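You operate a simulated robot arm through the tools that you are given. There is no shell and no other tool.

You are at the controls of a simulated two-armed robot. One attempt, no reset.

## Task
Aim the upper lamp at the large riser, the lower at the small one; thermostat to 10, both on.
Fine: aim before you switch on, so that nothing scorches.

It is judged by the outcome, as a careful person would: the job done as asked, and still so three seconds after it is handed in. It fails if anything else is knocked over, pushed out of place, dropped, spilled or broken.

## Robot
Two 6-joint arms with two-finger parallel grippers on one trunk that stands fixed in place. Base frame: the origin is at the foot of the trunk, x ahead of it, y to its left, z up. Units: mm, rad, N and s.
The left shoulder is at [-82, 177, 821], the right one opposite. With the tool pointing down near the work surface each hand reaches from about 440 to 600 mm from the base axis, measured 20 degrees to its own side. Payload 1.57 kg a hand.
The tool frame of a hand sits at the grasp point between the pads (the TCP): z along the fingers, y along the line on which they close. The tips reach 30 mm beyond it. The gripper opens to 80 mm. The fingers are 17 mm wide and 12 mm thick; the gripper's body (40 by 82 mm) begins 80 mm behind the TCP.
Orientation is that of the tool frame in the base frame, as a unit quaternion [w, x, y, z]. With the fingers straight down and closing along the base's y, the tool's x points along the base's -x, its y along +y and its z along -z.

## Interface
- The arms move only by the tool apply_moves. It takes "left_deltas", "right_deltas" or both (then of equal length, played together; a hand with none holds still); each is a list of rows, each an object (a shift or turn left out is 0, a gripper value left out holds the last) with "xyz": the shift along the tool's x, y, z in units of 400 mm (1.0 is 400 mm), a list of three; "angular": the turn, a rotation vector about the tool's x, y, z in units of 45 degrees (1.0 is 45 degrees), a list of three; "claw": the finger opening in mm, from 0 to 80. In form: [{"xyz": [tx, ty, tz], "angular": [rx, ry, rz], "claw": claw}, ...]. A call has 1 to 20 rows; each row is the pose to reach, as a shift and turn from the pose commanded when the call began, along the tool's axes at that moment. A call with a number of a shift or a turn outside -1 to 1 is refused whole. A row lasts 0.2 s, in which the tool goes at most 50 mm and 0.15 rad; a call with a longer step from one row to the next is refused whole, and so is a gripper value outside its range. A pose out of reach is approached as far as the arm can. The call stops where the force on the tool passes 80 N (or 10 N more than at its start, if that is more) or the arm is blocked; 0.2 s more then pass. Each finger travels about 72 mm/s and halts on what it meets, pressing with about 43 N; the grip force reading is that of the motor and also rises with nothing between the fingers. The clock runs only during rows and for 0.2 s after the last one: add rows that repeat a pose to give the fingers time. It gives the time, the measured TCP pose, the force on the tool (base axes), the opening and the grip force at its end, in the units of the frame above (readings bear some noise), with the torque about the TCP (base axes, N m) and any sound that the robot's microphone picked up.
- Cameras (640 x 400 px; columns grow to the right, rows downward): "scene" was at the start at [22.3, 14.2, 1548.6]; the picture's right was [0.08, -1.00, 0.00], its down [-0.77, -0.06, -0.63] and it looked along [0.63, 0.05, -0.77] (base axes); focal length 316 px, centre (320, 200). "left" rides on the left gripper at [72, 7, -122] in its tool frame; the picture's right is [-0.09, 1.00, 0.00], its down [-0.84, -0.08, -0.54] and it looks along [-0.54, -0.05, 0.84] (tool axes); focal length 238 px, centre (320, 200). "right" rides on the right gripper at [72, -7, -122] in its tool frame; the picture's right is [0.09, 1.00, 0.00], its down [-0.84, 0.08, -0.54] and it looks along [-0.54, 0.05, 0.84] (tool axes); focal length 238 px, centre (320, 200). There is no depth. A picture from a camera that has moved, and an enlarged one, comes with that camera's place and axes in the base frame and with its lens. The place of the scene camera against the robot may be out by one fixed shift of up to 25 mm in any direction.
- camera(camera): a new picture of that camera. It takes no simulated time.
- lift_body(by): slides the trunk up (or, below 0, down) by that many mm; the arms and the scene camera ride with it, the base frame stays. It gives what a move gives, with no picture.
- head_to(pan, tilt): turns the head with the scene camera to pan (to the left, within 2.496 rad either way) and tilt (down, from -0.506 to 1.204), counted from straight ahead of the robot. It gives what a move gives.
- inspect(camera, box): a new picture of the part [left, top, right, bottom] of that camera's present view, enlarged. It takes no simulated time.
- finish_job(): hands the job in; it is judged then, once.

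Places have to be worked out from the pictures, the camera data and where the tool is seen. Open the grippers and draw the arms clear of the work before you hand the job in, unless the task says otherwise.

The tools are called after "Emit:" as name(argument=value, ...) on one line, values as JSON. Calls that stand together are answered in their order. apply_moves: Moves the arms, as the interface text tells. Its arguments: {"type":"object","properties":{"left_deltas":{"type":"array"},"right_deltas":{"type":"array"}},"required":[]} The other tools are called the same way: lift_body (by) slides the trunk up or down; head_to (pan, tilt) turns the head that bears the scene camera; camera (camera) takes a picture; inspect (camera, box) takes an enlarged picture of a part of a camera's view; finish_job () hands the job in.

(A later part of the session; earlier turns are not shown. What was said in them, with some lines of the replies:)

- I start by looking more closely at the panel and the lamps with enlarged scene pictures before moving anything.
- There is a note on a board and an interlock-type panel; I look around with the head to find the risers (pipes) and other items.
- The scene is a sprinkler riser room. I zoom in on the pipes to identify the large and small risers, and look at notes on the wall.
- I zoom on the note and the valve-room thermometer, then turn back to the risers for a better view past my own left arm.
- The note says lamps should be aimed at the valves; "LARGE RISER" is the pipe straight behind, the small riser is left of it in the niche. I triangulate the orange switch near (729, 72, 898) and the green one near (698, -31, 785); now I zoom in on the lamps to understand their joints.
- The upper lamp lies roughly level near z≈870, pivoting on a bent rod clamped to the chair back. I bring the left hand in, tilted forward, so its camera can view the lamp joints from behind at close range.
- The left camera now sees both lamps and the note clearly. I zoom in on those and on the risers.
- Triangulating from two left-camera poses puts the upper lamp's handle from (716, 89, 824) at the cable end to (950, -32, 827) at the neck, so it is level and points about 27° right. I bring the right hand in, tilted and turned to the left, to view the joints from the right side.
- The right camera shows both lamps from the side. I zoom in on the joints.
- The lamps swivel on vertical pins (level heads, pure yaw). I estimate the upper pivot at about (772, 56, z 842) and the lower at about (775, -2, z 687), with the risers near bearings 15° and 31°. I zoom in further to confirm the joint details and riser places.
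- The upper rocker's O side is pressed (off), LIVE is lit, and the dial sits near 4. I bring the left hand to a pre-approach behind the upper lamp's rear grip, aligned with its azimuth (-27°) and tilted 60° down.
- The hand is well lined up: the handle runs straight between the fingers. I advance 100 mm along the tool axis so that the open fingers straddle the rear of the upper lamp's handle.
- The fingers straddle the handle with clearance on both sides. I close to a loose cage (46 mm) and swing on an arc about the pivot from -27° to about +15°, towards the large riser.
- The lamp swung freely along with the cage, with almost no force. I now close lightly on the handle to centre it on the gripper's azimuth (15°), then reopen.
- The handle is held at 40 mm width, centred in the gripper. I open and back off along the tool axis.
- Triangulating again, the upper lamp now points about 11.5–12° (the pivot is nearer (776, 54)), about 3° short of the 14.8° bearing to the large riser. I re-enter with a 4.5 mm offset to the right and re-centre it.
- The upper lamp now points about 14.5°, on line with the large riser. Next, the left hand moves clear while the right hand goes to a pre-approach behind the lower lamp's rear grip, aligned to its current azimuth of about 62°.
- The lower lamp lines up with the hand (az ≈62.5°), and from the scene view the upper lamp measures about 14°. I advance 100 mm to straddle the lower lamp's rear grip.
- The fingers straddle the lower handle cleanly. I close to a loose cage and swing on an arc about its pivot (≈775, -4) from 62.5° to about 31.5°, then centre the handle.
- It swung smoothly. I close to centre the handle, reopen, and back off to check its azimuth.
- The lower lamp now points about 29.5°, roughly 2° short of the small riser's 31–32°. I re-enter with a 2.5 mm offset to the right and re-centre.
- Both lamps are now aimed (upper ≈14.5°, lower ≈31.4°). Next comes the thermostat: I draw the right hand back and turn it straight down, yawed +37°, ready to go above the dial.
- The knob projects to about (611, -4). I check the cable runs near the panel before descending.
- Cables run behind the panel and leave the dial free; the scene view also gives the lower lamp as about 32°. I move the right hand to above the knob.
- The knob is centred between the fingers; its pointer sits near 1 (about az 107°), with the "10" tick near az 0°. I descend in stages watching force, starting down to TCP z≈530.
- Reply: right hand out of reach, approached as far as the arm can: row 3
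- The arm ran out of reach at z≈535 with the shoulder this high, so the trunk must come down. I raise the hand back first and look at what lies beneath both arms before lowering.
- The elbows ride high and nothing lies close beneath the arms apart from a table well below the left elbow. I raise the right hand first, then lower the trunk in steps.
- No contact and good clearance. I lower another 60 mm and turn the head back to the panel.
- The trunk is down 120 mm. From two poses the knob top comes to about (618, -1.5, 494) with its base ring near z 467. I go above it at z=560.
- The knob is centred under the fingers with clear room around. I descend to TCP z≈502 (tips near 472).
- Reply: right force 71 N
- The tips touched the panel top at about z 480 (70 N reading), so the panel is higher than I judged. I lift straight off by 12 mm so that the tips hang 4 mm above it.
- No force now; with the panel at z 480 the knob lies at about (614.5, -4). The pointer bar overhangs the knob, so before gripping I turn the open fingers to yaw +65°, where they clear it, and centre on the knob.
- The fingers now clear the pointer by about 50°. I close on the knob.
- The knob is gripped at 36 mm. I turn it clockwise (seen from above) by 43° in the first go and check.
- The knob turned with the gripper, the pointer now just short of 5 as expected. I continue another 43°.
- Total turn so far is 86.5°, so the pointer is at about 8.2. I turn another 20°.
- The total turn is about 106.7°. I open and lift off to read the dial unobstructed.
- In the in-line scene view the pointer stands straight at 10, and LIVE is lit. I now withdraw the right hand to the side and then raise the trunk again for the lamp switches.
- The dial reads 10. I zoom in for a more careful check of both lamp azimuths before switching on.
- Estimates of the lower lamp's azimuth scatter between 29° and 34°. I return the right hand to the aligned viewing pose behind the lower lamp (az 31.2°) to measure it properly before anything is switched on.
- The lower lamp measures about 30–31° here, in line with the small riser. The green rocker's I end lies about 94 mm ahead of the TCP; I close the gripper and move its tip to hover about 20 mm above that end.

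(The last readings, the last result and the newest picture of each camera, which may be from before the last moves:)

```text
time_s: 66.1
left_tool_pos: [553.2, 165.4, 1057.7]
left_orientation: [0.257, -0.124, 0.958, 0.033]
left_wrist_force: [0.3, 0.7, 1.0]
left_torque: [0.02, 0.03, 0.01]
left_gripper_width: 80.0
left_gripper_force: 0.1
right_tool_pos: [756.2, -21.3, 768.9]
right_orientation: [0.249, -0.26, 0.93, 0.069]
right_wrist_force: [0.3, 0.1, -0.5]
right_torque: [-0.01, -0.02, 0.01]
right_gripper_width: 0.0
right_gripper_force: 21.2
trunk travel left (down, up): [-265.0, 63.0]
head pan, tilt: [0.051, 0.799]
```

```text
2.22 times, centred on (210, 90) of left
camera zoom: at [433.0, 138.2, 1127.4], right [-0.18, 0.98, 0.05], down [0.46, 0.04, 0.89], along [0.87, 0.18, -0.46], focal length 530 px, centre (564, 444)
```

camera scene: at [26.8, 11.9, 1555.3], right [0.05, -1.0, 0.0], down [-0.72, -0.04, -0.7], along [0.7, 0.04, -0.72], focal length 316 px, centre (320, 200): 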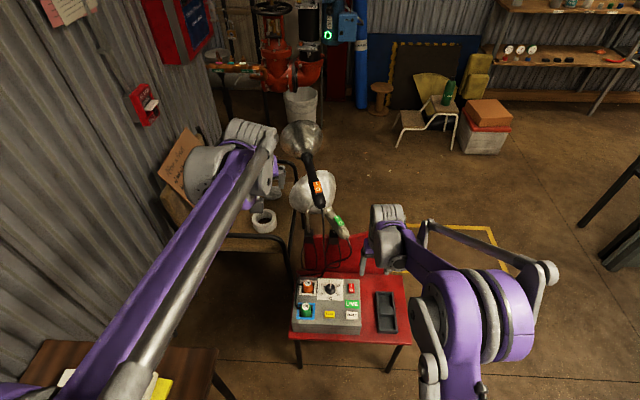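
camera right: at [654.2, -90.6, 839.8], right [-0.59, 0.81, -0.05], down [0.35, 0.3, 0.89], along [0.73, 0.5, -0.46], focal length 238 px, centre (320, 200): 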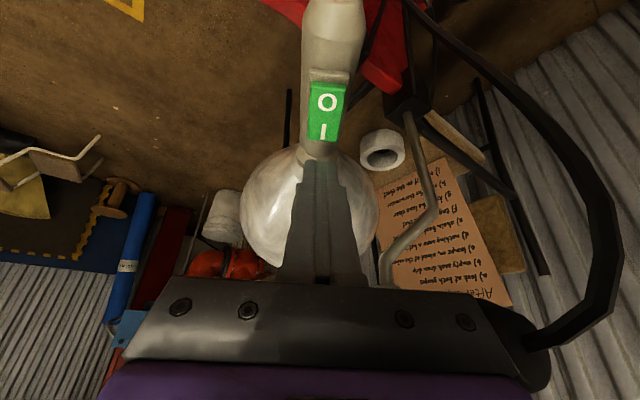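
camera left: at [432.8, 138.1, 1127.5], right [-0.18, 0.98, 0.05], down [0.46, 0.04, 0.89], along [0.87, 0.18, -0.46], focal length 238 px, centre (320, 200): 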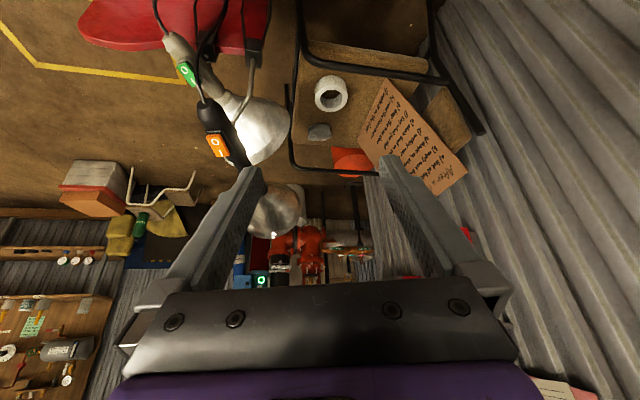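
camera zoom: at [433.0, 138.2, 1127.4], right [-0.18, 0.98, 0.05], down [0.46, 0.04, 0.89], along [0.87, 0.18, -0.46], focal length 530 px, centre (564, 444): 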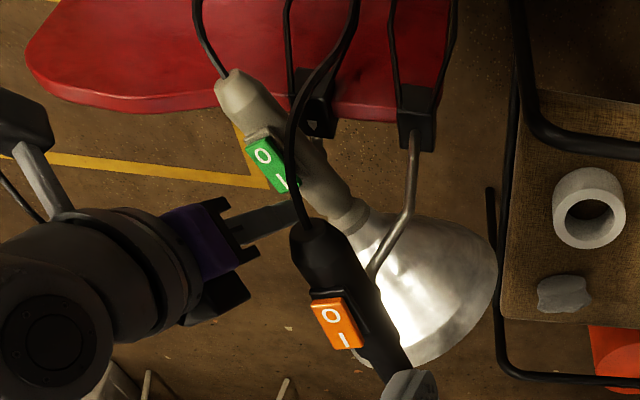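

Two views place the I end at z≈720.6, about 6 mm inside under the fingertip's lowest edge. I come straight down 15 mm, then press in small steps watching the force.

Emit:
apply_moves(right_deltas=[{"xyz": [0.0063, 0, 0.0108]}, {"xyz": [0.0125, 0, 0.0217]}, {"xyz": [0.0188, 0, 0.0325]}])

Emit:
apply_moves(right_deltas=[{"xyz": [0.0025, 0, 0.0043]}, {"xyz": [0.005, 0, 0.0087]}])

Emit:
inspect(camera="right", box=[250, 40, 400, 200])

```text
time_s: 66.9
left_tool_pos: [554.4, 164.7, 1058.8]
left_orientation: [0.257, -0.124, 0.958, 0.033]
left_wrist_force: [-0.4, 0.1, 0.2]
left_torque: [-0.01, 0.03, 0.01]
left_gripper_width: 79.9
left_gripper_force: 0.1
right_tool_pos: [757.2, -21.3, 755.3]
right_orientation: [0.249, -0.26, 0.93, 0.07]
right_wrist_force: [-0.2, -0.1, -0.8]
right_torque: [0.0, 0.0, 0.01]
right_gripper_width: 0.2
right_gripper_force: 21.8
trunk travel left (down, up): [-265.0, 63.0]
head pan, tilt: [0.051, 0.799]
```

```text
time_s: 67.5
left_tool_pos: [553.7, 164.0, 1060.2]
left_orientation: [0.256, -0.125, 0.958, 0.033]
left_wrist_force: [0.0, 0.5, -0.3]
left_torque: [0.0, 0.0, 0.02]
left_gripper_width: 80.3
left_gripper_force: 0.0
right_tool_pos: [756.6, -21.3, 751.8]
right_orientation: [0.25, -0.261, 0.93, 0.069]
right_wrist_force: [0.5, 0.0, 0.4]
right_torque: [0.01, 0.01, -0.05]
right_gripper_width: 0.0
right_gripper_force: 21.5
trunk travel left (down, up): [-265.0, 63.0]
head pan, tilt: [0.051, 0.799]
```

```text
2.50 times, centred on (325, 120) of right
camera zoom: at [654.6, -90.5, 821.4], right [-0.59, 0.81, -0.05], down [0.35, 0.3, 0.89], along [0.73, 0.5, -0.46], focal length 596 px, centre (308, 400)
```

zoom: 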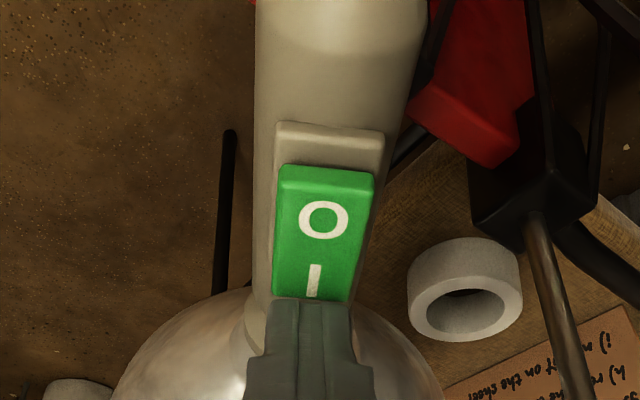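

No contact yet, and the picture shows the fingertip's edge right at the rocker's far end. I lift 3 mm and shift back 6.5 mm along the handle.

Emit:
apply_moves(right_deltas=[{"xyz": [-0.0038, 0, -0.0065]}, {"xyz": [0.0103, 0, -0.0146]}, {"xyz": [0.0103, 0, -0.0146]}])

Emit:
inspect(camera="right", box=[250, 40, 400, 200])

```text
time_s: 68.3
left_tool_pos: [553.5, 165.4, 1058.8]
left_orientation: [0.256, -0.124, 0.958, 0.033]
left_wrist_force: [-0.3, 0.8, 0.3]
left_torque: [0.0, 0.0, -0.01]
left_gripper_width: 80.2
left_gripper_force: 0.0
right_tool_pos: [749.2, -25.9, 754.4]
right_orientation: [0.249, -0.26, 0.93, 0.068]
right_wrist_force: [-0.3, 0.4, 0.2]
right_torque: [-0.01, 0.01, -0.05]
right_gripper_width: 0.0
right_gripper_force: 21.6
trunk travel left (down, up): [-265.0, 63.0]
head pan, tilt: [0.051, 0.799]
```

```text
2.50 times, centred on (325, 120) of right
camera zoom: at [648.5, -94.6, 823.9], right [-0.59, 0.81, -0.05], down [0.35, 0.3, 0.89], along [0.73, 0.5, -0.46], focal length 596 px, centre (308, 400)
```

zoom: 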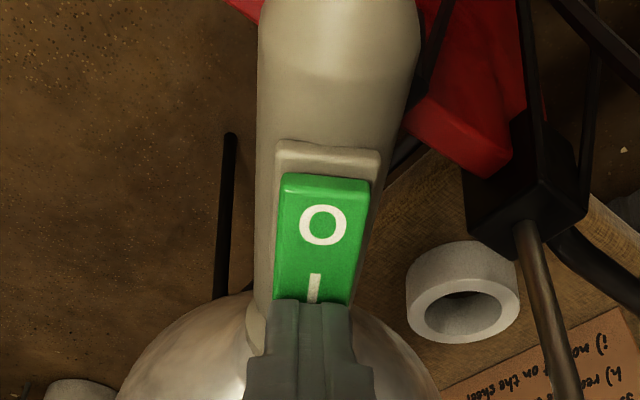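

The edge now lies over the "I" mark. I press down in small steps.

Emit:
apply_moves(right_deltas=[{"xyz": [0.0025, 0, 0.0043]}, {"xyz": [0.005, 0, 0.0087]}])

Emit:
apply_moves(right_deltas=[{"xyz": [0.0025, 0, 0.0043]}, {"xyz": [0.0038, 0, 0.0065]}])

Emit:
inspect(camera="right", box=[250, 40, 400, 200])

```text
time_s: 68.9
left_tool_pos: [553.6, 164.1, 1059.3]
left_orientation: [0.256, -0.124, 0.958, 0.033]
left_wrist_force: [-0.1, 0.0, -0.4]
left_torque: [-0.02, 0.0, -0.01]
left_gripper_width: 80.0
left_gripper_force: 0.0
right_tool_pos: [750.3, -25.3, 750.6]
right_orientation: [0.249, -0.259, 0.931, 0.069]
right_wrist_force: [-0.1, -0.4, 0.5]
right_torque: [-0.02, 0.0, -0.02]
right_gripper_width: 0.0
right_gripper_force: 21.1
trunk travel left (down, up): [-265.0, 63.0]
head pan, tilt: [0.051, 0.799]
```

```text
time_s: 69.5
left_tool_pos: [552.5, 163.7, 1060.1]
left_orientation: [0.258, -0.124, 0.958, 0.034]
left_wrist_force: [0.0, -0.2, -1.3]
left_torque: [0.0, 0.03, -0.01]
left_gripper_width: 79.9
left_gripper_force: 0.1
right_tool_pos: [749.5, -25.7, 749.0]
right_orientation: [0.251, -0.26, 0.93, 0.069]
right_wrist_force: [3.4, -1.6, 17.3]
right_torque: [0.03, -0.19, 0.05]
right_gripper_width: 0.0
right_gripper_force: 21.6
trunk travel left (down, up): [-265.0, 63.0]
head pan, tilt: [0.051, 0.799]
```

```text
2.50 times, centred on (325, 120) of right
camera zoom: at [647.8, -94.5, 818.8], right [-0.58, 0.81, -0.05], down [0.34, 0.3, 0.89], along [0.73, 0.5, -0.45], focal length 596 px, centre (308, 400)
```

zoom: 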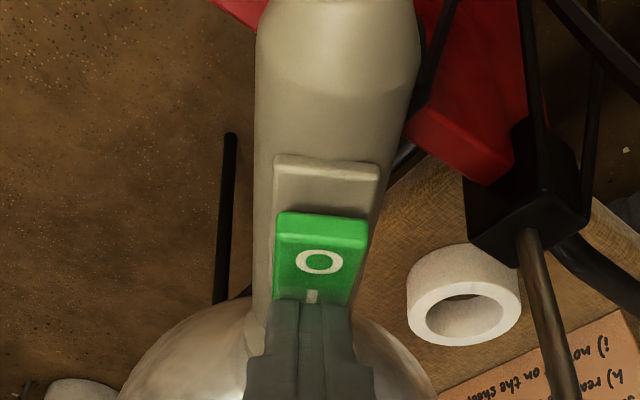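

At 17 N the rocker has tipped (its O end now stands up). I lift off and look.

Emit:
apply_moves(right_deltas=[{"xyz": [-0.0125, 0, -0.0217]}, {"xyz": [-0.025, 0, -0.0433]}])

Emit:
camera(camera="right")

Emit:
inspect(camera="right", box=[230, 20, 420, 290])

Emit:
inspect(camera="scene", box=[250, 140, 380, 250])

Emit:
inspect(camera="left", box=[120, 0, 320, 200])

```text
time_s: 70.1
left_tool_pos: [552.7, 164.4, 1059.1]
left_orientation: [0.256, -0.124, 0.958, 0.034]
left_wrist_force: [0.0, -0.3, -0.8]
left_torque: [-0.02, 0.0, 0.01]
left_gripper_width: 80.0
left_gripper_force: 0.0
right_tool_pos: [750.8, -24.7, 767.4]
right_orientation: [0.249, -0.26, 0.93, 0.069]
right_wrist_force: [0.5, 0.0, -0.4]
right_torque: [0.0, -0.01, 0.03]
right_gripper_width: 0.0
right_gripper_force: 21.7
trunk travel left (down, up): [-265.0, 63.0]
head pan, tilt: [0.051, 0.799]
```

```text
taken
camera right: at [648.7, -93.6, 837.0], right [-0.59, 0.81, -0.05], down [0.35, 0.3, 0.89], along [0.73, 0.5, -0.46], focal length 238 px, centre (320, 200)
```

right: 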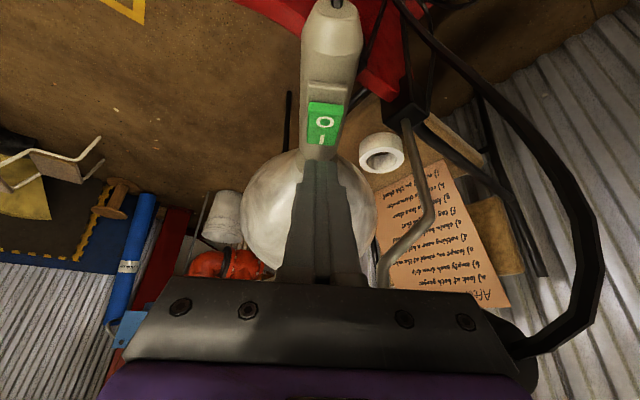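

```text
1.48 times, centred on (325, 155) of right
camera zoom: at [648.7, -93.6, 837.0], right [-0.59, 0.81, -0.05], down [0.35, 0.3, 0.89], along [0.73, 0.5, -0.46], focal length 353 px, centre (313, 267)
```

zoom: 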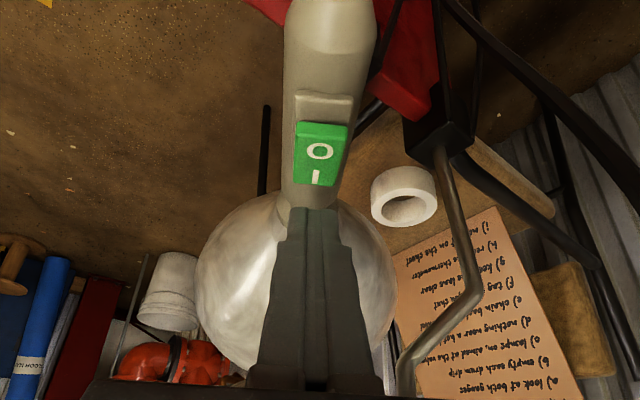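

```text
3.64 times, centred on (315, 195) of scene
camera zoom: at [26.6, 11.9, 1555.3], right [0.05, -1.0, 0.0], down [-0.72, -0.04, -0.7], along [0.7, 0.04, -0.72], focal length 1149 px, centre (338, 218)
```

zoom: 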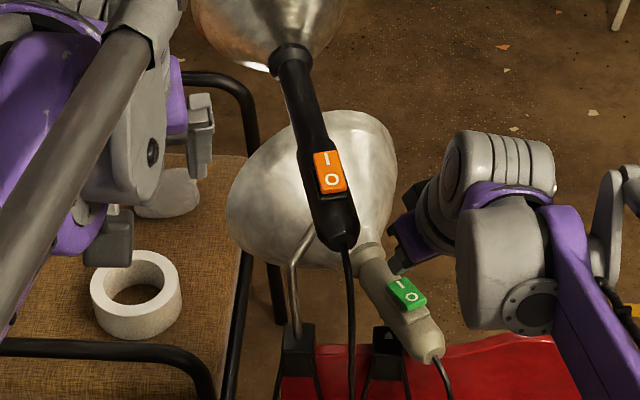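

```text
2.00 times, centred on (220, 100) of left
camera zoom: at [432.6, 138.1, 1127.5], right [-0.18, 0.98, 0.05], down [0.46, 0.04, 0.89], along [0.87, 0.18, -0.46], focal length 477 px, centre (520, 400)
```

zoom: 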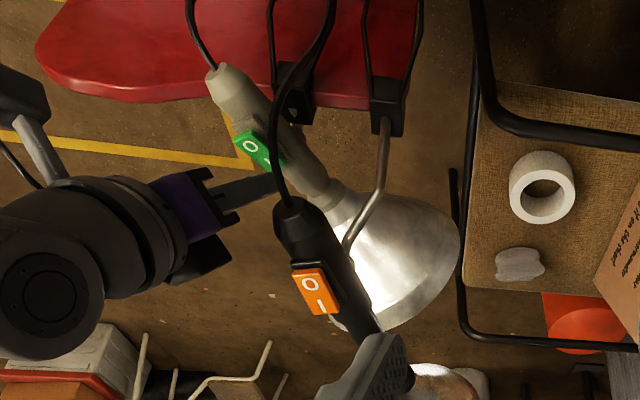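

The green rocker is now I-down and the surroundings have brightened: the lower lamp is on. I withdraw the right hand the way it came and then further off to the side.

Emit:
apply_moves(right_deltas=[{"xyz": [0.04, 0, -0.04]}, {"xyz": [0.08, 0, -0.08]}, {"xyz": [0.12, 0, -0.115]}, {"xyz": [0.1628, 0, -0.15]}, {"xyz": [0.19, -0.06, -0.2]}, {"xyz": [0.22, -0.15, -0.25]}, {"xyz": [0.25, -0.25, -0.28]}, {"xyz": [0.28, -0.35, -0.3]}])

Emit:
camera(camera="scene")

Emit:
camera(camera="right")

```text
time_s: 71.9
left_tool_pos: [554.1, 163.6, 1058.5]
left_orientation: [0.256, -0.125, 0.958, 0.034]
left_wrist_force: [-0.6, 0.2, -0.1]
left_torque: [-0.01, -0.01, 0.01]
left_gripper_width: 80.2
left_gripper_force: 0.0
right_tool_pos: [690.5, -226.2, 815.7]
right_orientation: [0.25, -0.26, 0.93, 0.069]
right_wrist_force: [-0.4, -0.4, 0.5]
right_torque: [0.02, 0.01, 0.03]
right_gripper_width: 0.2
right_gripper_force: 21.9
trunk travel left (down, up): [-265.0, 63.0]
head pan, tilt: [0.051, 0.799]
```

```text
taken
camera scene: at [27.0, 11.0, 1555.3], right [0.05, -1.0, 0.0], down [-0.72, -0.04, -0.7], along [0.7, 0.04, -0.72], focal length 316 px, centre (320, 200)
```

scene: 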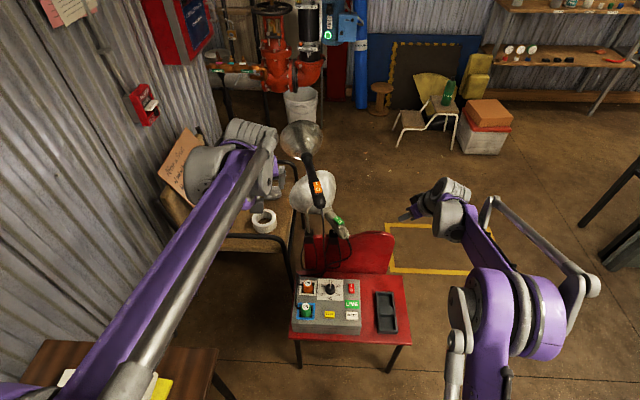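

```text
taken
camera right: at [589.2, -295.9, 886.7], right [-0.59, 0.81, -0.05], down [0.35, 0.3, 0.89], along [0.73, 0.5, -0.46], focal length 238 px, centre (320, 200)
```

right: 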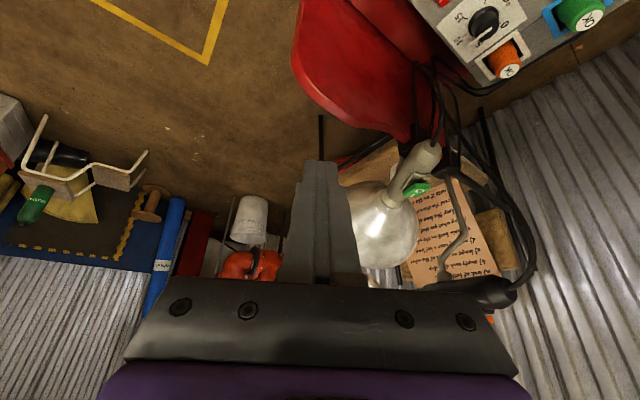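

The whole area is now visibly lit by the lower lamp. I bring the left hand, closed, to the viewing pose behind the upper lamp.

Emit:
apply_moves(left_deltas=[{"xyz": [-0.0014, -0.051, 0.0418], "claw": 50}, {"xyz": [-0.0028, -0.102, 0.0835], "claw": 20}, {"xyz": [-0.0042, -0.1529, 0.1253], "claw": 0}, {"xyz": [-0.0056, -0.2039, 0.167], "claw": 0}, {"xyz": [-0.007, -0.2549, 0.2088], "claw": 0}, {"xyz": [-0.0084, -0.3059, 0.2505], "claw": 0}, {"xyz": [-0.0098, -0.3568, 0.2923], "claw": 0}, {"xyz": [-0.0112, -0.4078, 0.334], "claw": 0}])

Emit:
inspect(camera="left", box=[250, 80, 390, 260])

Emit:
camera(camera="scene")

```text
time_s: 73.7
left_tool_pos: [663.5, 23.1, 945.9]
left_orientation: [0.257, -0.124, 0.958, 0.034]
left_wrist_force: [-0.3, 0.3, 0.6]
left_torque: [0.03, -0.04, 0.01]
left_gripper_width: 0.0
left_gripper_force: 21.2
right_tool_pos: [691.0, -225.3, 817.2]
right_orientation: [0.249, -0.261, 0.93, 0.07]
right_wrist_force: [-0.1, -0.1, 0.5]
right_torque: [0.01, -0.02, 0.02]
right_gripper_width: 0.2
right_gripper_force: 21.1
trunk travel left (down, up): [-265.0, 63.0]
head pan, tilt: [0.051, 0.799]
```

```text
2.22 times, centred on (320, 170) of left
camera zoom: at [542.2, -3.5, 1015.0], right [-0.18, 0.98, 0.05], down [0.46, 0.04, 0.89], along [0.87, 0.18, -0.46], focal length 530 px, centre (320, 267)
```

zoom: 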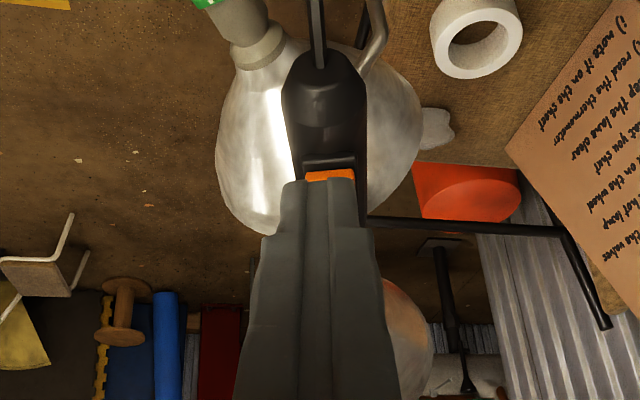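

```text
taken
camera scene: at [27.4, 11.4, 1555.3], right [0.05, -1.0, 0.0], down [-0.72, -0.04, -0.7], along [0.7, 0.04, -0.72], focal length 316 px, centre (320, 200)
```

scene: 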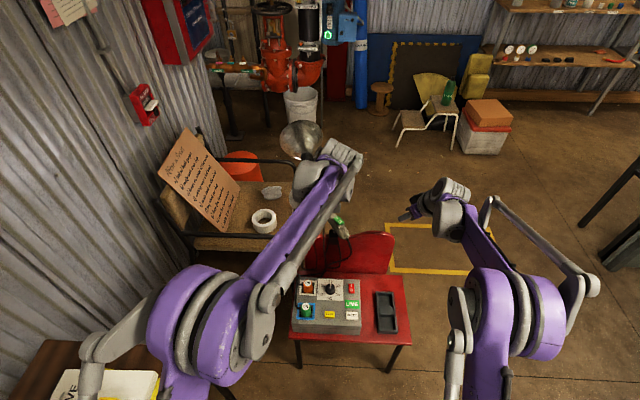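

The hand is laterally in line with the handle. I move to hover the fingertip about 20 mm above the orange rocker's I end.

Emit:
apply_moves(left_deltas=[{"xyz": [-0.0429, 0.0016, 0.0363], "claw": 0}, {"xyz": [-0.0858, 0.0032, 0.0725], "claw": 0}, {"xyz": [-0.1286, 0.0047, 0.1088], "claw": 0}, {"xyz": [-0.1715, 0.0063, 0.145], "claw": 0}])

Emit:
inspect(camera="left", box=[250, 40, 400, 200])

Emit:
inspect(camera="right", box=[380, 120, 560, 320])

```text
time_s: 74.7
left_tool_pos: [748.5, 50.3, 931.0]
left_orientation: [0.256, -0.124, 0.958, 0.034]
left_wrist_force: [-0.3, -0.3, 0.1]
left_torque: [-0.02, -0.01, -0.02]
left_gripper_width: 0.1
left_gripper_force: 21.3
right_tool_pos: [691.6, -225.6, 816.6]
right_orientation: [0.25, -0.26, 0.93, 0.069]
right_wrist_force: [0.2, -0.4, 0.0]
right_torque: [0.02, -0.01, 0.0]
right_gripper_width: 0.0
right_gripper_force: 21.7
trunk travel left (down, up): [-265.0, 63.0]
head pan, tilt: [0.051, 0.799]
```

```text
2.50 times, centred on (325, 120) of left
camera zoom: at [626.9, 24.1, 998.0], right [-0.18, 0.98, 0.05], down [0.46, 0.04, 0.89], along [0.87, 0.18, -0.46], focal length 596 px, centre (308, 400)
```

zoom: 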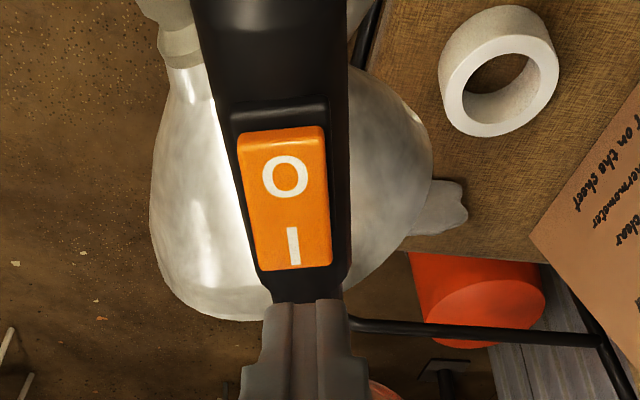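

```text
2.00 times, centred on (470, 220) of right
camera zoom: at [589.4, -294.8, 886.6], right [-0.59, 0.81, -0.05], down [0.35, 0.3, 0.89], along [0.73, 0.5, -0.46], focal length 477 px, centre (20, 160)
```

zoom: 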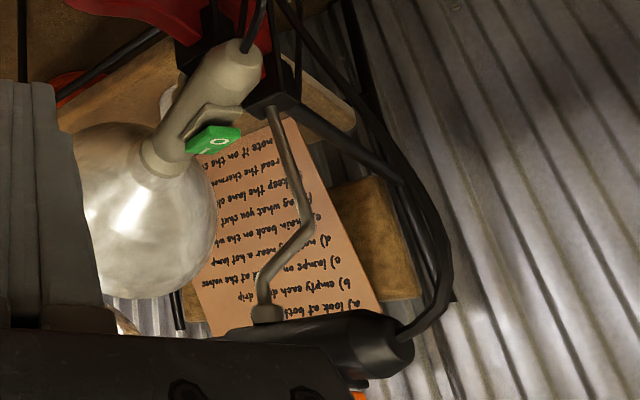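

The tip hangs a little beyond the rocker in view and 3–4 mm left of its centre line. I correct sideways by 3 mm and lower 14 mm.

Emit:
apply_moves(left_deltas=[{"xyz": [0.006, -0.004, 0.01]}, {"xyz": [0.012, -0.0075, 0.02]}, {"xyz": [0.0175, -0.0075, 0.0303]}])

Emit:
inspect(camera="left", box=[250, 40, 400, 200])

```text
time_s: 75.5
left_tool_pos: [750.1, 46.2, 915.9]
left_orientation: [0.256, -0.125, 0.958, 0.033]
left_wrist_force: [0.9, -0.9, 0.8]
left_torque: [0.02, -0.02, 0.01]
left_gripper_width: 0.1
left_gripper_force: 21.0
right_tool_pos: [691.9, -224.6, 817.6]
right_orientation: [0.25, -0.26, 0.93, 0.069]
right_wrist_force: [-0.3, -0.2, -0.1]
right_torque: [0.01, 0.02, -0.03]
right_gripper_width: 0.0
right_gripper_force: 21.7
trunk travel left (down, up): [-265.0, 63.0]
head pan, tilt: [0.051, 0.799]
```

```text
2.50 times, centred on (325, 120) of left
camera zoom: at [628.3, 20.3, 984.1], right [-0.18, 0.98, 0.05], down [0.46, 0.04, 0.89], along [0.87, 0.18, -0.46], focal length 596 px, centre (308, 400)
```

zoom: 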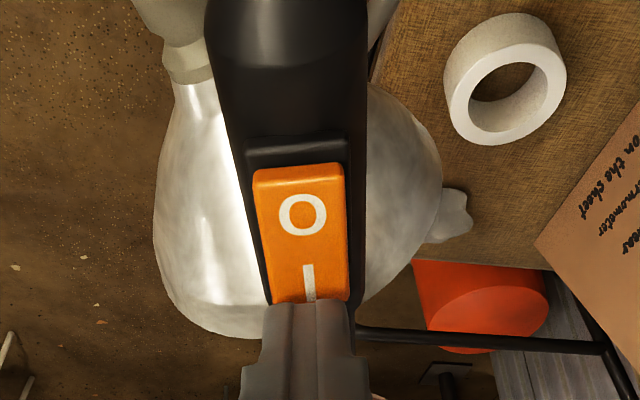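

The tip is now centred over the "I" mark. I press down in small steps.

Emit:
apply_moves(left_deltas=[{"xyz": [0.0025, 0, 0.0043]}, {"xyz": [0.005, 0, 0.0087]}])

Emit:
apply_moves(left_deltas=[{"xyz": [0.0025, 0, 0.0043]}, {"xyz": [0.0038, 0, 0.0065]}])

Emit:
inspect(camera="left", box=[250, 40, 400, 200])

```text
time_s: 76.1
left_tool_pos: [749.7, 46.2, 912.0]
left_orientation: [0.257, -0.125, 0.958, 0.034]
left_wrist_force: [0.3, 0.2, 0.6]
left_torque: [0.05, -0.02, 0.0]
left_gripper_width: 0.0
left_gripper_force: 21.7
right_tool_pos: [691.7, -225.5, 817.1]
right_orientation: [0.25, -0.26, 0.93, 0.07]
right_wrist_force: [0.0, 0.4, -0.2]
right_torque: [0.02, 0.0, -0.04]
right_gripper_width: 0.0
right_gripper_force: 21.4
trunk travel left (down, up): [-265.0, 63.0]
head pan, tilt: [0.051, 0.799]
```

```text
time_s: 76.7
left_tool_pos: [748.7, 45.5, 910.2]
left_orientation: [0.257, -0.124, 0.958, 0.033]
left_wrist_force: [-0.2, -0.2, 2.7]
left_torque: [0.0, 0.01, 0.01]
left_gripper_width: 0.0
left_gripper_force: 21.5
right_tool_pos: [691.4, -225.4, 817.2]
right_orientation: [0.249, -0.26, 0.93, 0.069]
right_wrist_force: [0.2, 0.1, -0.3]
right_torque: [0.03, -0.02, 0.0]
right_gripper_width: 0.0
right_gripper_force: 21.3
trunk travel left (down, up): [-265.0, 63.0]
head pan, tilt: [0.051, 0.799]
```

```text
2.50 times, centred on (325, 120) of left
camera zoom: at [627.9, 20.1, 977.9], right [-0.18, 0.98, 0.05], down [0.46, 0.04, 0.89], along [0.87, 0.18, -0.46], focal length 596 px, centre (308, 400)
```

zoom: 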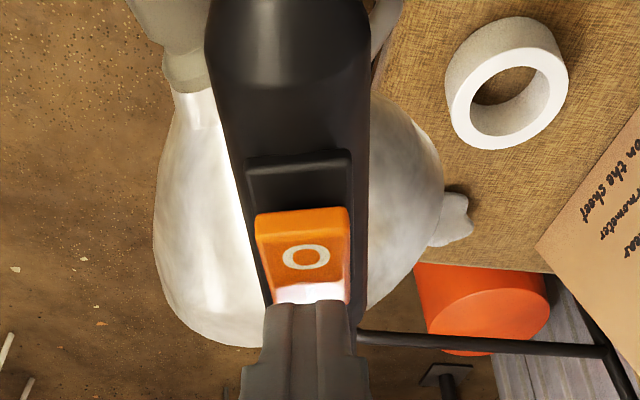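

The orange rocker has tipped over to I with only 2.7 N. I lift off and back away along the approach path.

Emit:
apply_moves(left_deltas=[{"xyz": [-0.0125, 0, -0.0217]}, {"xyz": [-0.0312, 0, -0.0541]}])

Emit:
inspect(camera="left", box=[250, 40, 400, 200])

Emit:
apply_moves(left_deltas=[{"xyz": [0.05, 0, -0.05]}, {"xyz": [0.1, 0, -0.1]}, {"xyz": [0.15, 0, -0.15]}, {"xyz": [0.18, 0.06, -0.22]}, {"xyz": [0.2, 0.16, -0.27]}, {"xyz": [0.2, 0.27, -0.31]}, {"xyz": [0.2, 0.38, -0.34]}])

Emit:
camera(camera="scene")

Emit:
camera(camera="left")

Emit:
camera(camera="right")

```text
time_s: 77.3
left_tool_pos: [749.3, 46.0, 935.0]
left_orientation: [0.256, -0.125, 0.958, 0.033]
left_wrist_force: [0.3, 0.0, -0.4]
left_torque: [-0.01, 0.04, 0.03]
left_gripper_width: 0.0
left_gripper_force: 21.5
right_tool_pos: [690.9, -225.6, 817.0]
right_orientation: [0.25, -0.26, 0.93, 0.069]
right_wrist_force: [0.0, 0.8, -0.5]
right_torque: [0.01, -0.01, -0.04]
right_gripper_width: 0.0
right_gripper_force: 21.3
trunk travel left (down, up): [-265.0, 63.0]
head pan, tilt: [0.051, 0.799]
```

```text
2.50 times, centred on (325, 120) of left
camera zoom: at [627.8, 19.7, 1003.0], right [-0.18, 0.98, 0.05], down [0.46, 0.04, 0.89], along [0.87, 0.18, -0.46], focal length 596 px, centre (308, 400)
```

zoom: 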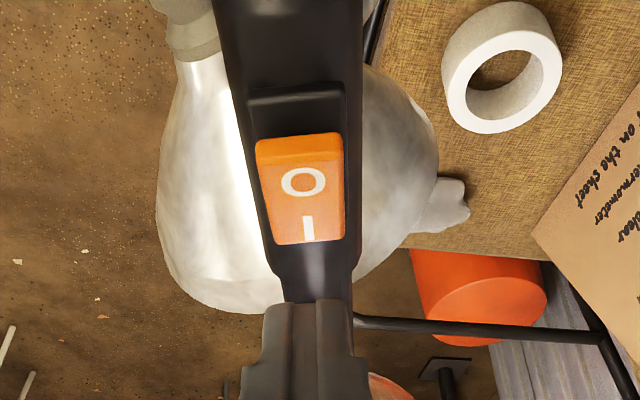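

```text
time_s: 78.9
left_tool_pos: [574.8, 160.6, 1010.6]
left_orientation: [0.256, -0.125, 0.958, 0.033]
left_wrist_force: [-0.8, -0.8, -0.8]
left_torque: [0.0, 0.0, -0.01]
left_gripper_width: 0.1
left_gripper_force: 22.0
right_tool_pos: [691.8, -225.7, 817.0]
right_orientation: [0.249, -0.26, 0.93, 0.069]
right_wrist_force: [0.3, 0.7, 0.3]
right_torque: [0.02, 0.02, 0.0]
right_gripper_width: 0.1
right_gripper_force: 21.6
trunk travel left (down, up): [-265.0, 63.0]
head pan, tilt: [0.051, 0.799]
```

```text
taken
camera scene: at [25.9, 12.5, 1555.3], right [0.05, -1.0, 0.0], down [-0.72, -0.04, -0.7], along [0.7, 0.03, -0.72], focal length 316 px, centre (320, 200)
```

scene: 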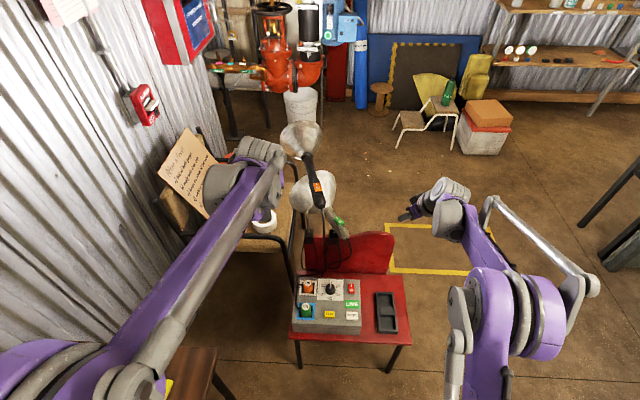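

```text
taken
camera left: at [454.7, 134.4, 1079.5], right [-0.18, 0.98, 0.05], down [0.46, 0.04, 0.89], along [0.87, 0.18, -0.46], focal length 238 px, centre (320, 200)
```

left: 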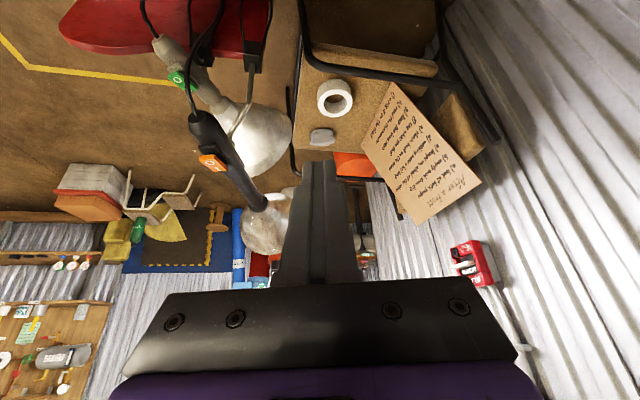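

```text
taken
camera right: at [588.6, -294.5, 887.2], right [-0.59, 0.81, -0.05], down [0.35, 0.3, 0.89], along [0.73, 0.5, -0.46], focal length 238 px, centre (320, 200)
```

right: 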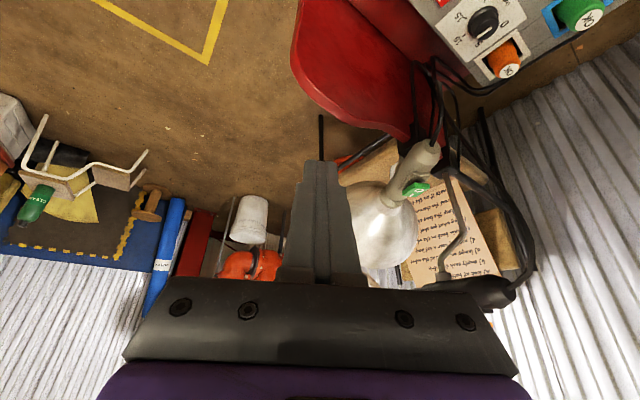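

Both lamps are lit; the room is much brighter. I check where the light falls on the risers.

Emit:
head_to(pan=0.25, tilt=0.2)

Emit:
camera(camera="scene")

Emit:
inspect(camera="scene", box=[230, 40, 470, 260])

```text
time_s: 79.9
left_tool_pos: [576.3, 159.5, 1009.8]
left_orientation: [0.257, -0.125, 0.958, 0.033]
left_wrist_force: [0.4, -0.5, -0.2]
left_torque: [0.01, -0.03, 0.0]
left_gripper_width: 0.0
left_gripper_force: 21.2
right_tool_pos: [691.3, -225.6, 817.6]
right_orientation: [0.25, -0.26, 0.93, 0.069]
right_wrist_force: [-0.3, -0.1, -0.1]
right_torque: [-0.01, -0.02, 0.01]
right_gripper_width: 0.2
right_gripper_force: 20.7
trunk travel left (down, up): [-265.0, 63.0]
head pan, tilt: [0.25, 0.201]
```

```text
taken
camera scene: at [36.5, 30.7, 1608.9], right [0.25, -0.97, 0.0], down [-0.19, -0.05, -0.98], along [0.95, 0.24, -0.2], focal length 316 px, centre (320, 200)
```

scene: 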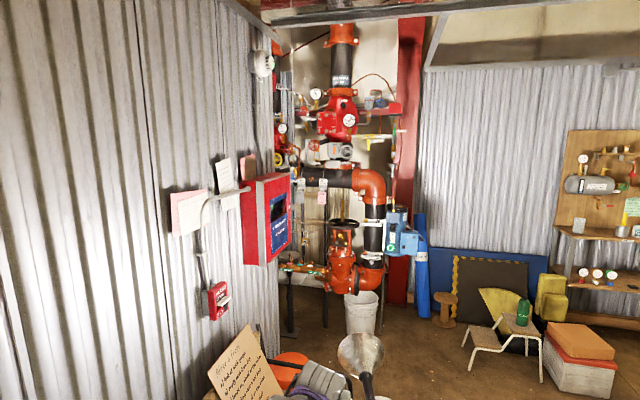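

```text
1.82 times, centred on (350, 150) of scene
camera zoom: at [36.5, 30.7, 1608.9], right [0.25, -0.97, 0.0], down [-0.19, -0.05, -0.98], along [0.95, 0.24, -0.2], focal length 574 px, centre (266, 291)
```

zoom: 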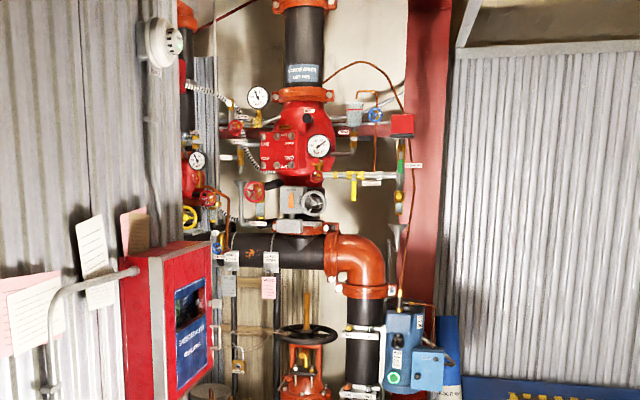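

The risers are well lit, and remeasured bearings (14.9° and about 32°) agree with the lamps' aim. I open both grippers and draw the arms well clear.

Emit:
apply_moves(left_deltas=[{"xyz": [0.0037, 0.0275, -0.031], "claw": 30}, {"xyz": [0.0074, 0.055, -0.062], "claw": 60}, {"xyz": [0.0111, 0.0825, -0.093], "claw": 80}, {"xyz": [0.0148, 0.11, -0.124], "claw": 80}, {"xyz": [0.0184, 0.1375, -0.155], "claw": 80}, {"xyz": [0.0221, 0.165, -0.186], "claw": 80}, {"xyz": [0.0258, 0.1925, -0.217], "claw": 80}, {"xyz": [0.0295, 0.22, -0.248], "claw": 80}], right_deltas=[{"xyz": [0.0193, 0.0243, -0.0833], "claw": 30}, {"xyz": [0.0386, 0.0485, -0.1666], "claw": 60}, {"xyz": [0.0579, 0.0728, -0.2499], "claw": 80}, {"xyz": [0.0773, 0.097, -0.3333], "claw": 80}, {"xyz": [0.0966, 0.1213, -0.4166], "claw": 80}, {"xyz": [0.1159, 0.1455, -0.4999], "claw": 80}, {"xyz": [0.1352, 0.1698, -0.5832], "claw": 80}, {"xyz": [0.1545, 0.194, -0.6665], "claw": 80}])

Emit:
head_to(pan=0.05, tilt=0.8)

Emit:
camera(camera="scene")

Emit:
inspect(camera="scene", box=[250, 110, 380, 250])

Emit:
inspect(camera="scene", box=[280, 250, 400, 350])

```text
time_s: 81.7
left_tool_pos: [495.0, 229.9, 1091.9]
left_orientation: [0.257, -0.125, 0.958, 0.033]
left_wrist_force: [-0.1, -0.9, -0.8]
left_torque: [0.02, 0.0, -0.01]
left_gripper_width: 80.1
left_gripper_force: 0.0
right_tool_pos: [489.7, -256.2, 1016.4]
right_orientation: [0.25, -0.26, 0.93, 0.069]
right_wrist_force: [0.4, -0.2, -0.6]
right_torque: [0.01, -0.02, 0.01]
right_gripper_width: 80.0
right_gripper_force: 0.1
trunk travel left (down, up): [-265.0, 63.0]
head pan, tilt: [0.25, 0.201]
```

```text
time_s: 82.7
left_tool_pos: [496.9, 230.0, 1091.7]
left_orientation: [0.257, -0.124, 0.958, 0.033]
left_wrist_force: [1.0, -0.1, 0.7]
left_torque: [0.01, -0.02, 0.03]
left_gripper_width: 79.9
left_gripper_force: 0.0
right_tool_pos: [490.7, -256.9, 1014.2]
right_orientation: [0.249, -0.26, 0.93, 0.068]
right_wrist_force: [-0.5, 0.6, -0.4]
right_torque: [0.05, 0.01, 0.0]
right_gripper_width: 80.2
right_gripper_force: 0.1
trunk travel left (down, up): [-265.0, 63.0]
head pan, tilt: [0.051, 0.799]
```

```text
taken
camera scene: at [26.7, 11.9, 1555.4], right [0.05, -1.0, 0.0], down [-0.72, -0.04, -0.7], along [0.7, 0.04, -0.72], focal length 316 px, centre (320, 200)
```

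scene: 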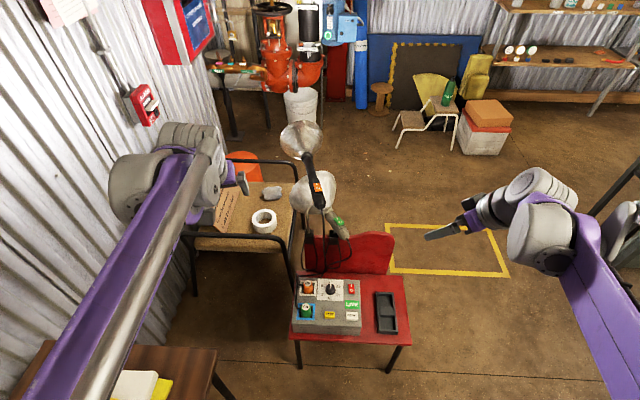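

```text
2.86 times, centred on (315, 180) of scene
camera zoom: at [26.7, 11.9, 1555.4], right [0.05, -1.0, 0.0], down [-0.72, -0.04, -0.7], along [0.7, 0.04, -0.72], focal length 903 px, centre (334, 257)
```

zoom: 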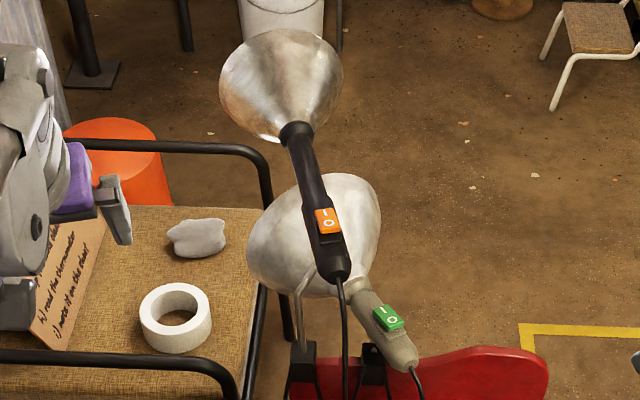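

```text
4.00 times, centred on (340, 300) of scene
camera zoom: at [26.7, 11.9, 1555.4], right [0.05, -1.0, 0.0], down [-0.72, -0.04, -0.7], along [0.7, 0.04, -0.72], focal length 1264 px, centre (240, -200)
```

zoom: 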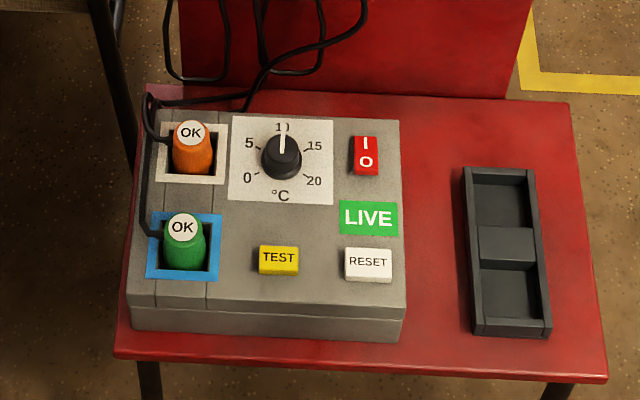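

Both rockers are at I, LIVE is lit and the dial is at 10. I take one more careful measurement of the lower lamp's direction now that the view is clear.

Emit:
inspect(camera="scene", box=[300, 165, 370, 250])

Emit:
camera(camera="left")

Emit:
camera(camera="right")

```text
4.71 times, centred on (335, 208) of scene
camera zoom: at [26.7, 11.9, 1555.4], right [0.05, -1.0, 0.0], down [-0.72, -0.04, -0.7], along [0.7, 0.04, -0.72], focal length 1487 px, centre (249, 165)
```

zoom: 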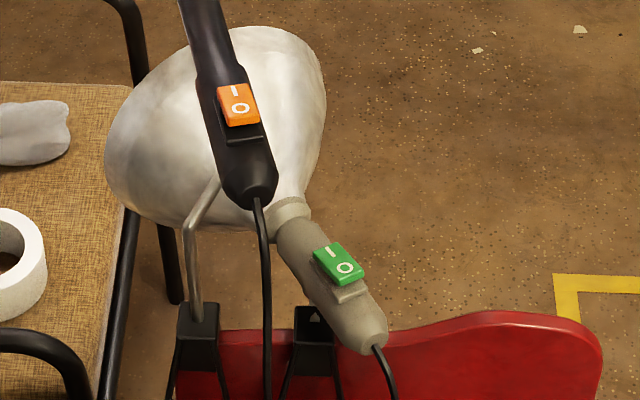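

```text
taken
camera left: at [375.7, 203.4, 1159.5], right [-0.18, 0.98, 0.05], down [0.46, 0.04, 0.89], along [0.87, 0.18, -0.46], focal length 238 px, centre (320, 200)
```

left: 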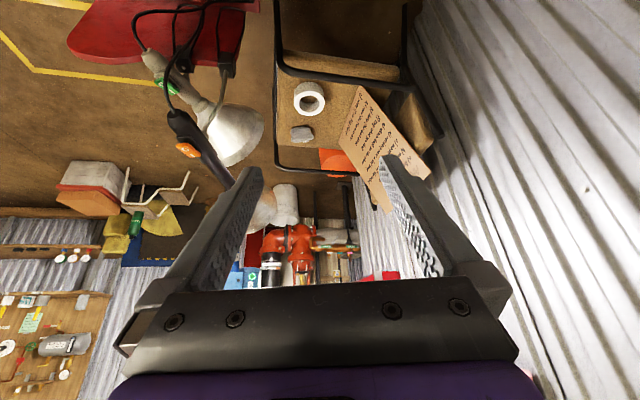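

```text
taken
camera right: at [388.8, -325.8, 1084.3], right [-0.59, 0.81, -0.05], down [0.35, 0.3, 0.89], along [0.73, 0.5, -0.46], focal length 238 px, centre (320, 200)
```

right: 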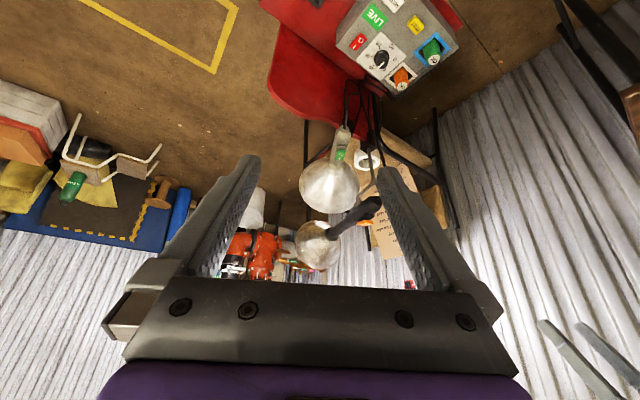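

The lower lamp measures 31° and the upper 14.9°, both on their risers. The dial is at 10, both switches are at I, the arms are clear and the grippers open, so I hand the job in.

Emit:
finish_job()

```text
The job is handed in.
```

The job is handed in. Both lamps are on and aimed at their risers, and the thermostat reads 10.

| Item | Final state | Target |
|---|---|---|
| Upper lamp | points about 14.9° left of straight ahead, switched to I | large riser, about 14.9° |
| Lower lamp | points about 31°, switched to I | small riser, about 31–32° |
| Thermostat | pointer straight at 10 | 10 |

- **Order:** I aimed both lamps and set the thermostat before switching either lamp on.
- **Aim accuracy:** the angles come from camera readings. I trust the upper lamp to about a degree; readings of the lower lamp scattered by 2–3°, and the best views agree on about 31°. The small riser is partly hidden by the wall, so its bearing is the less certain of the two.
- **Panel contact:** while reaching for the thermostat, my fingertips pressed on top of the control box with about 70 N. I lifted straight off. The box and chair look undisturbed in later pictures.
- **Clear:** the grippers are open and both arms are drawn back. I saw nothing knocked over or moved.
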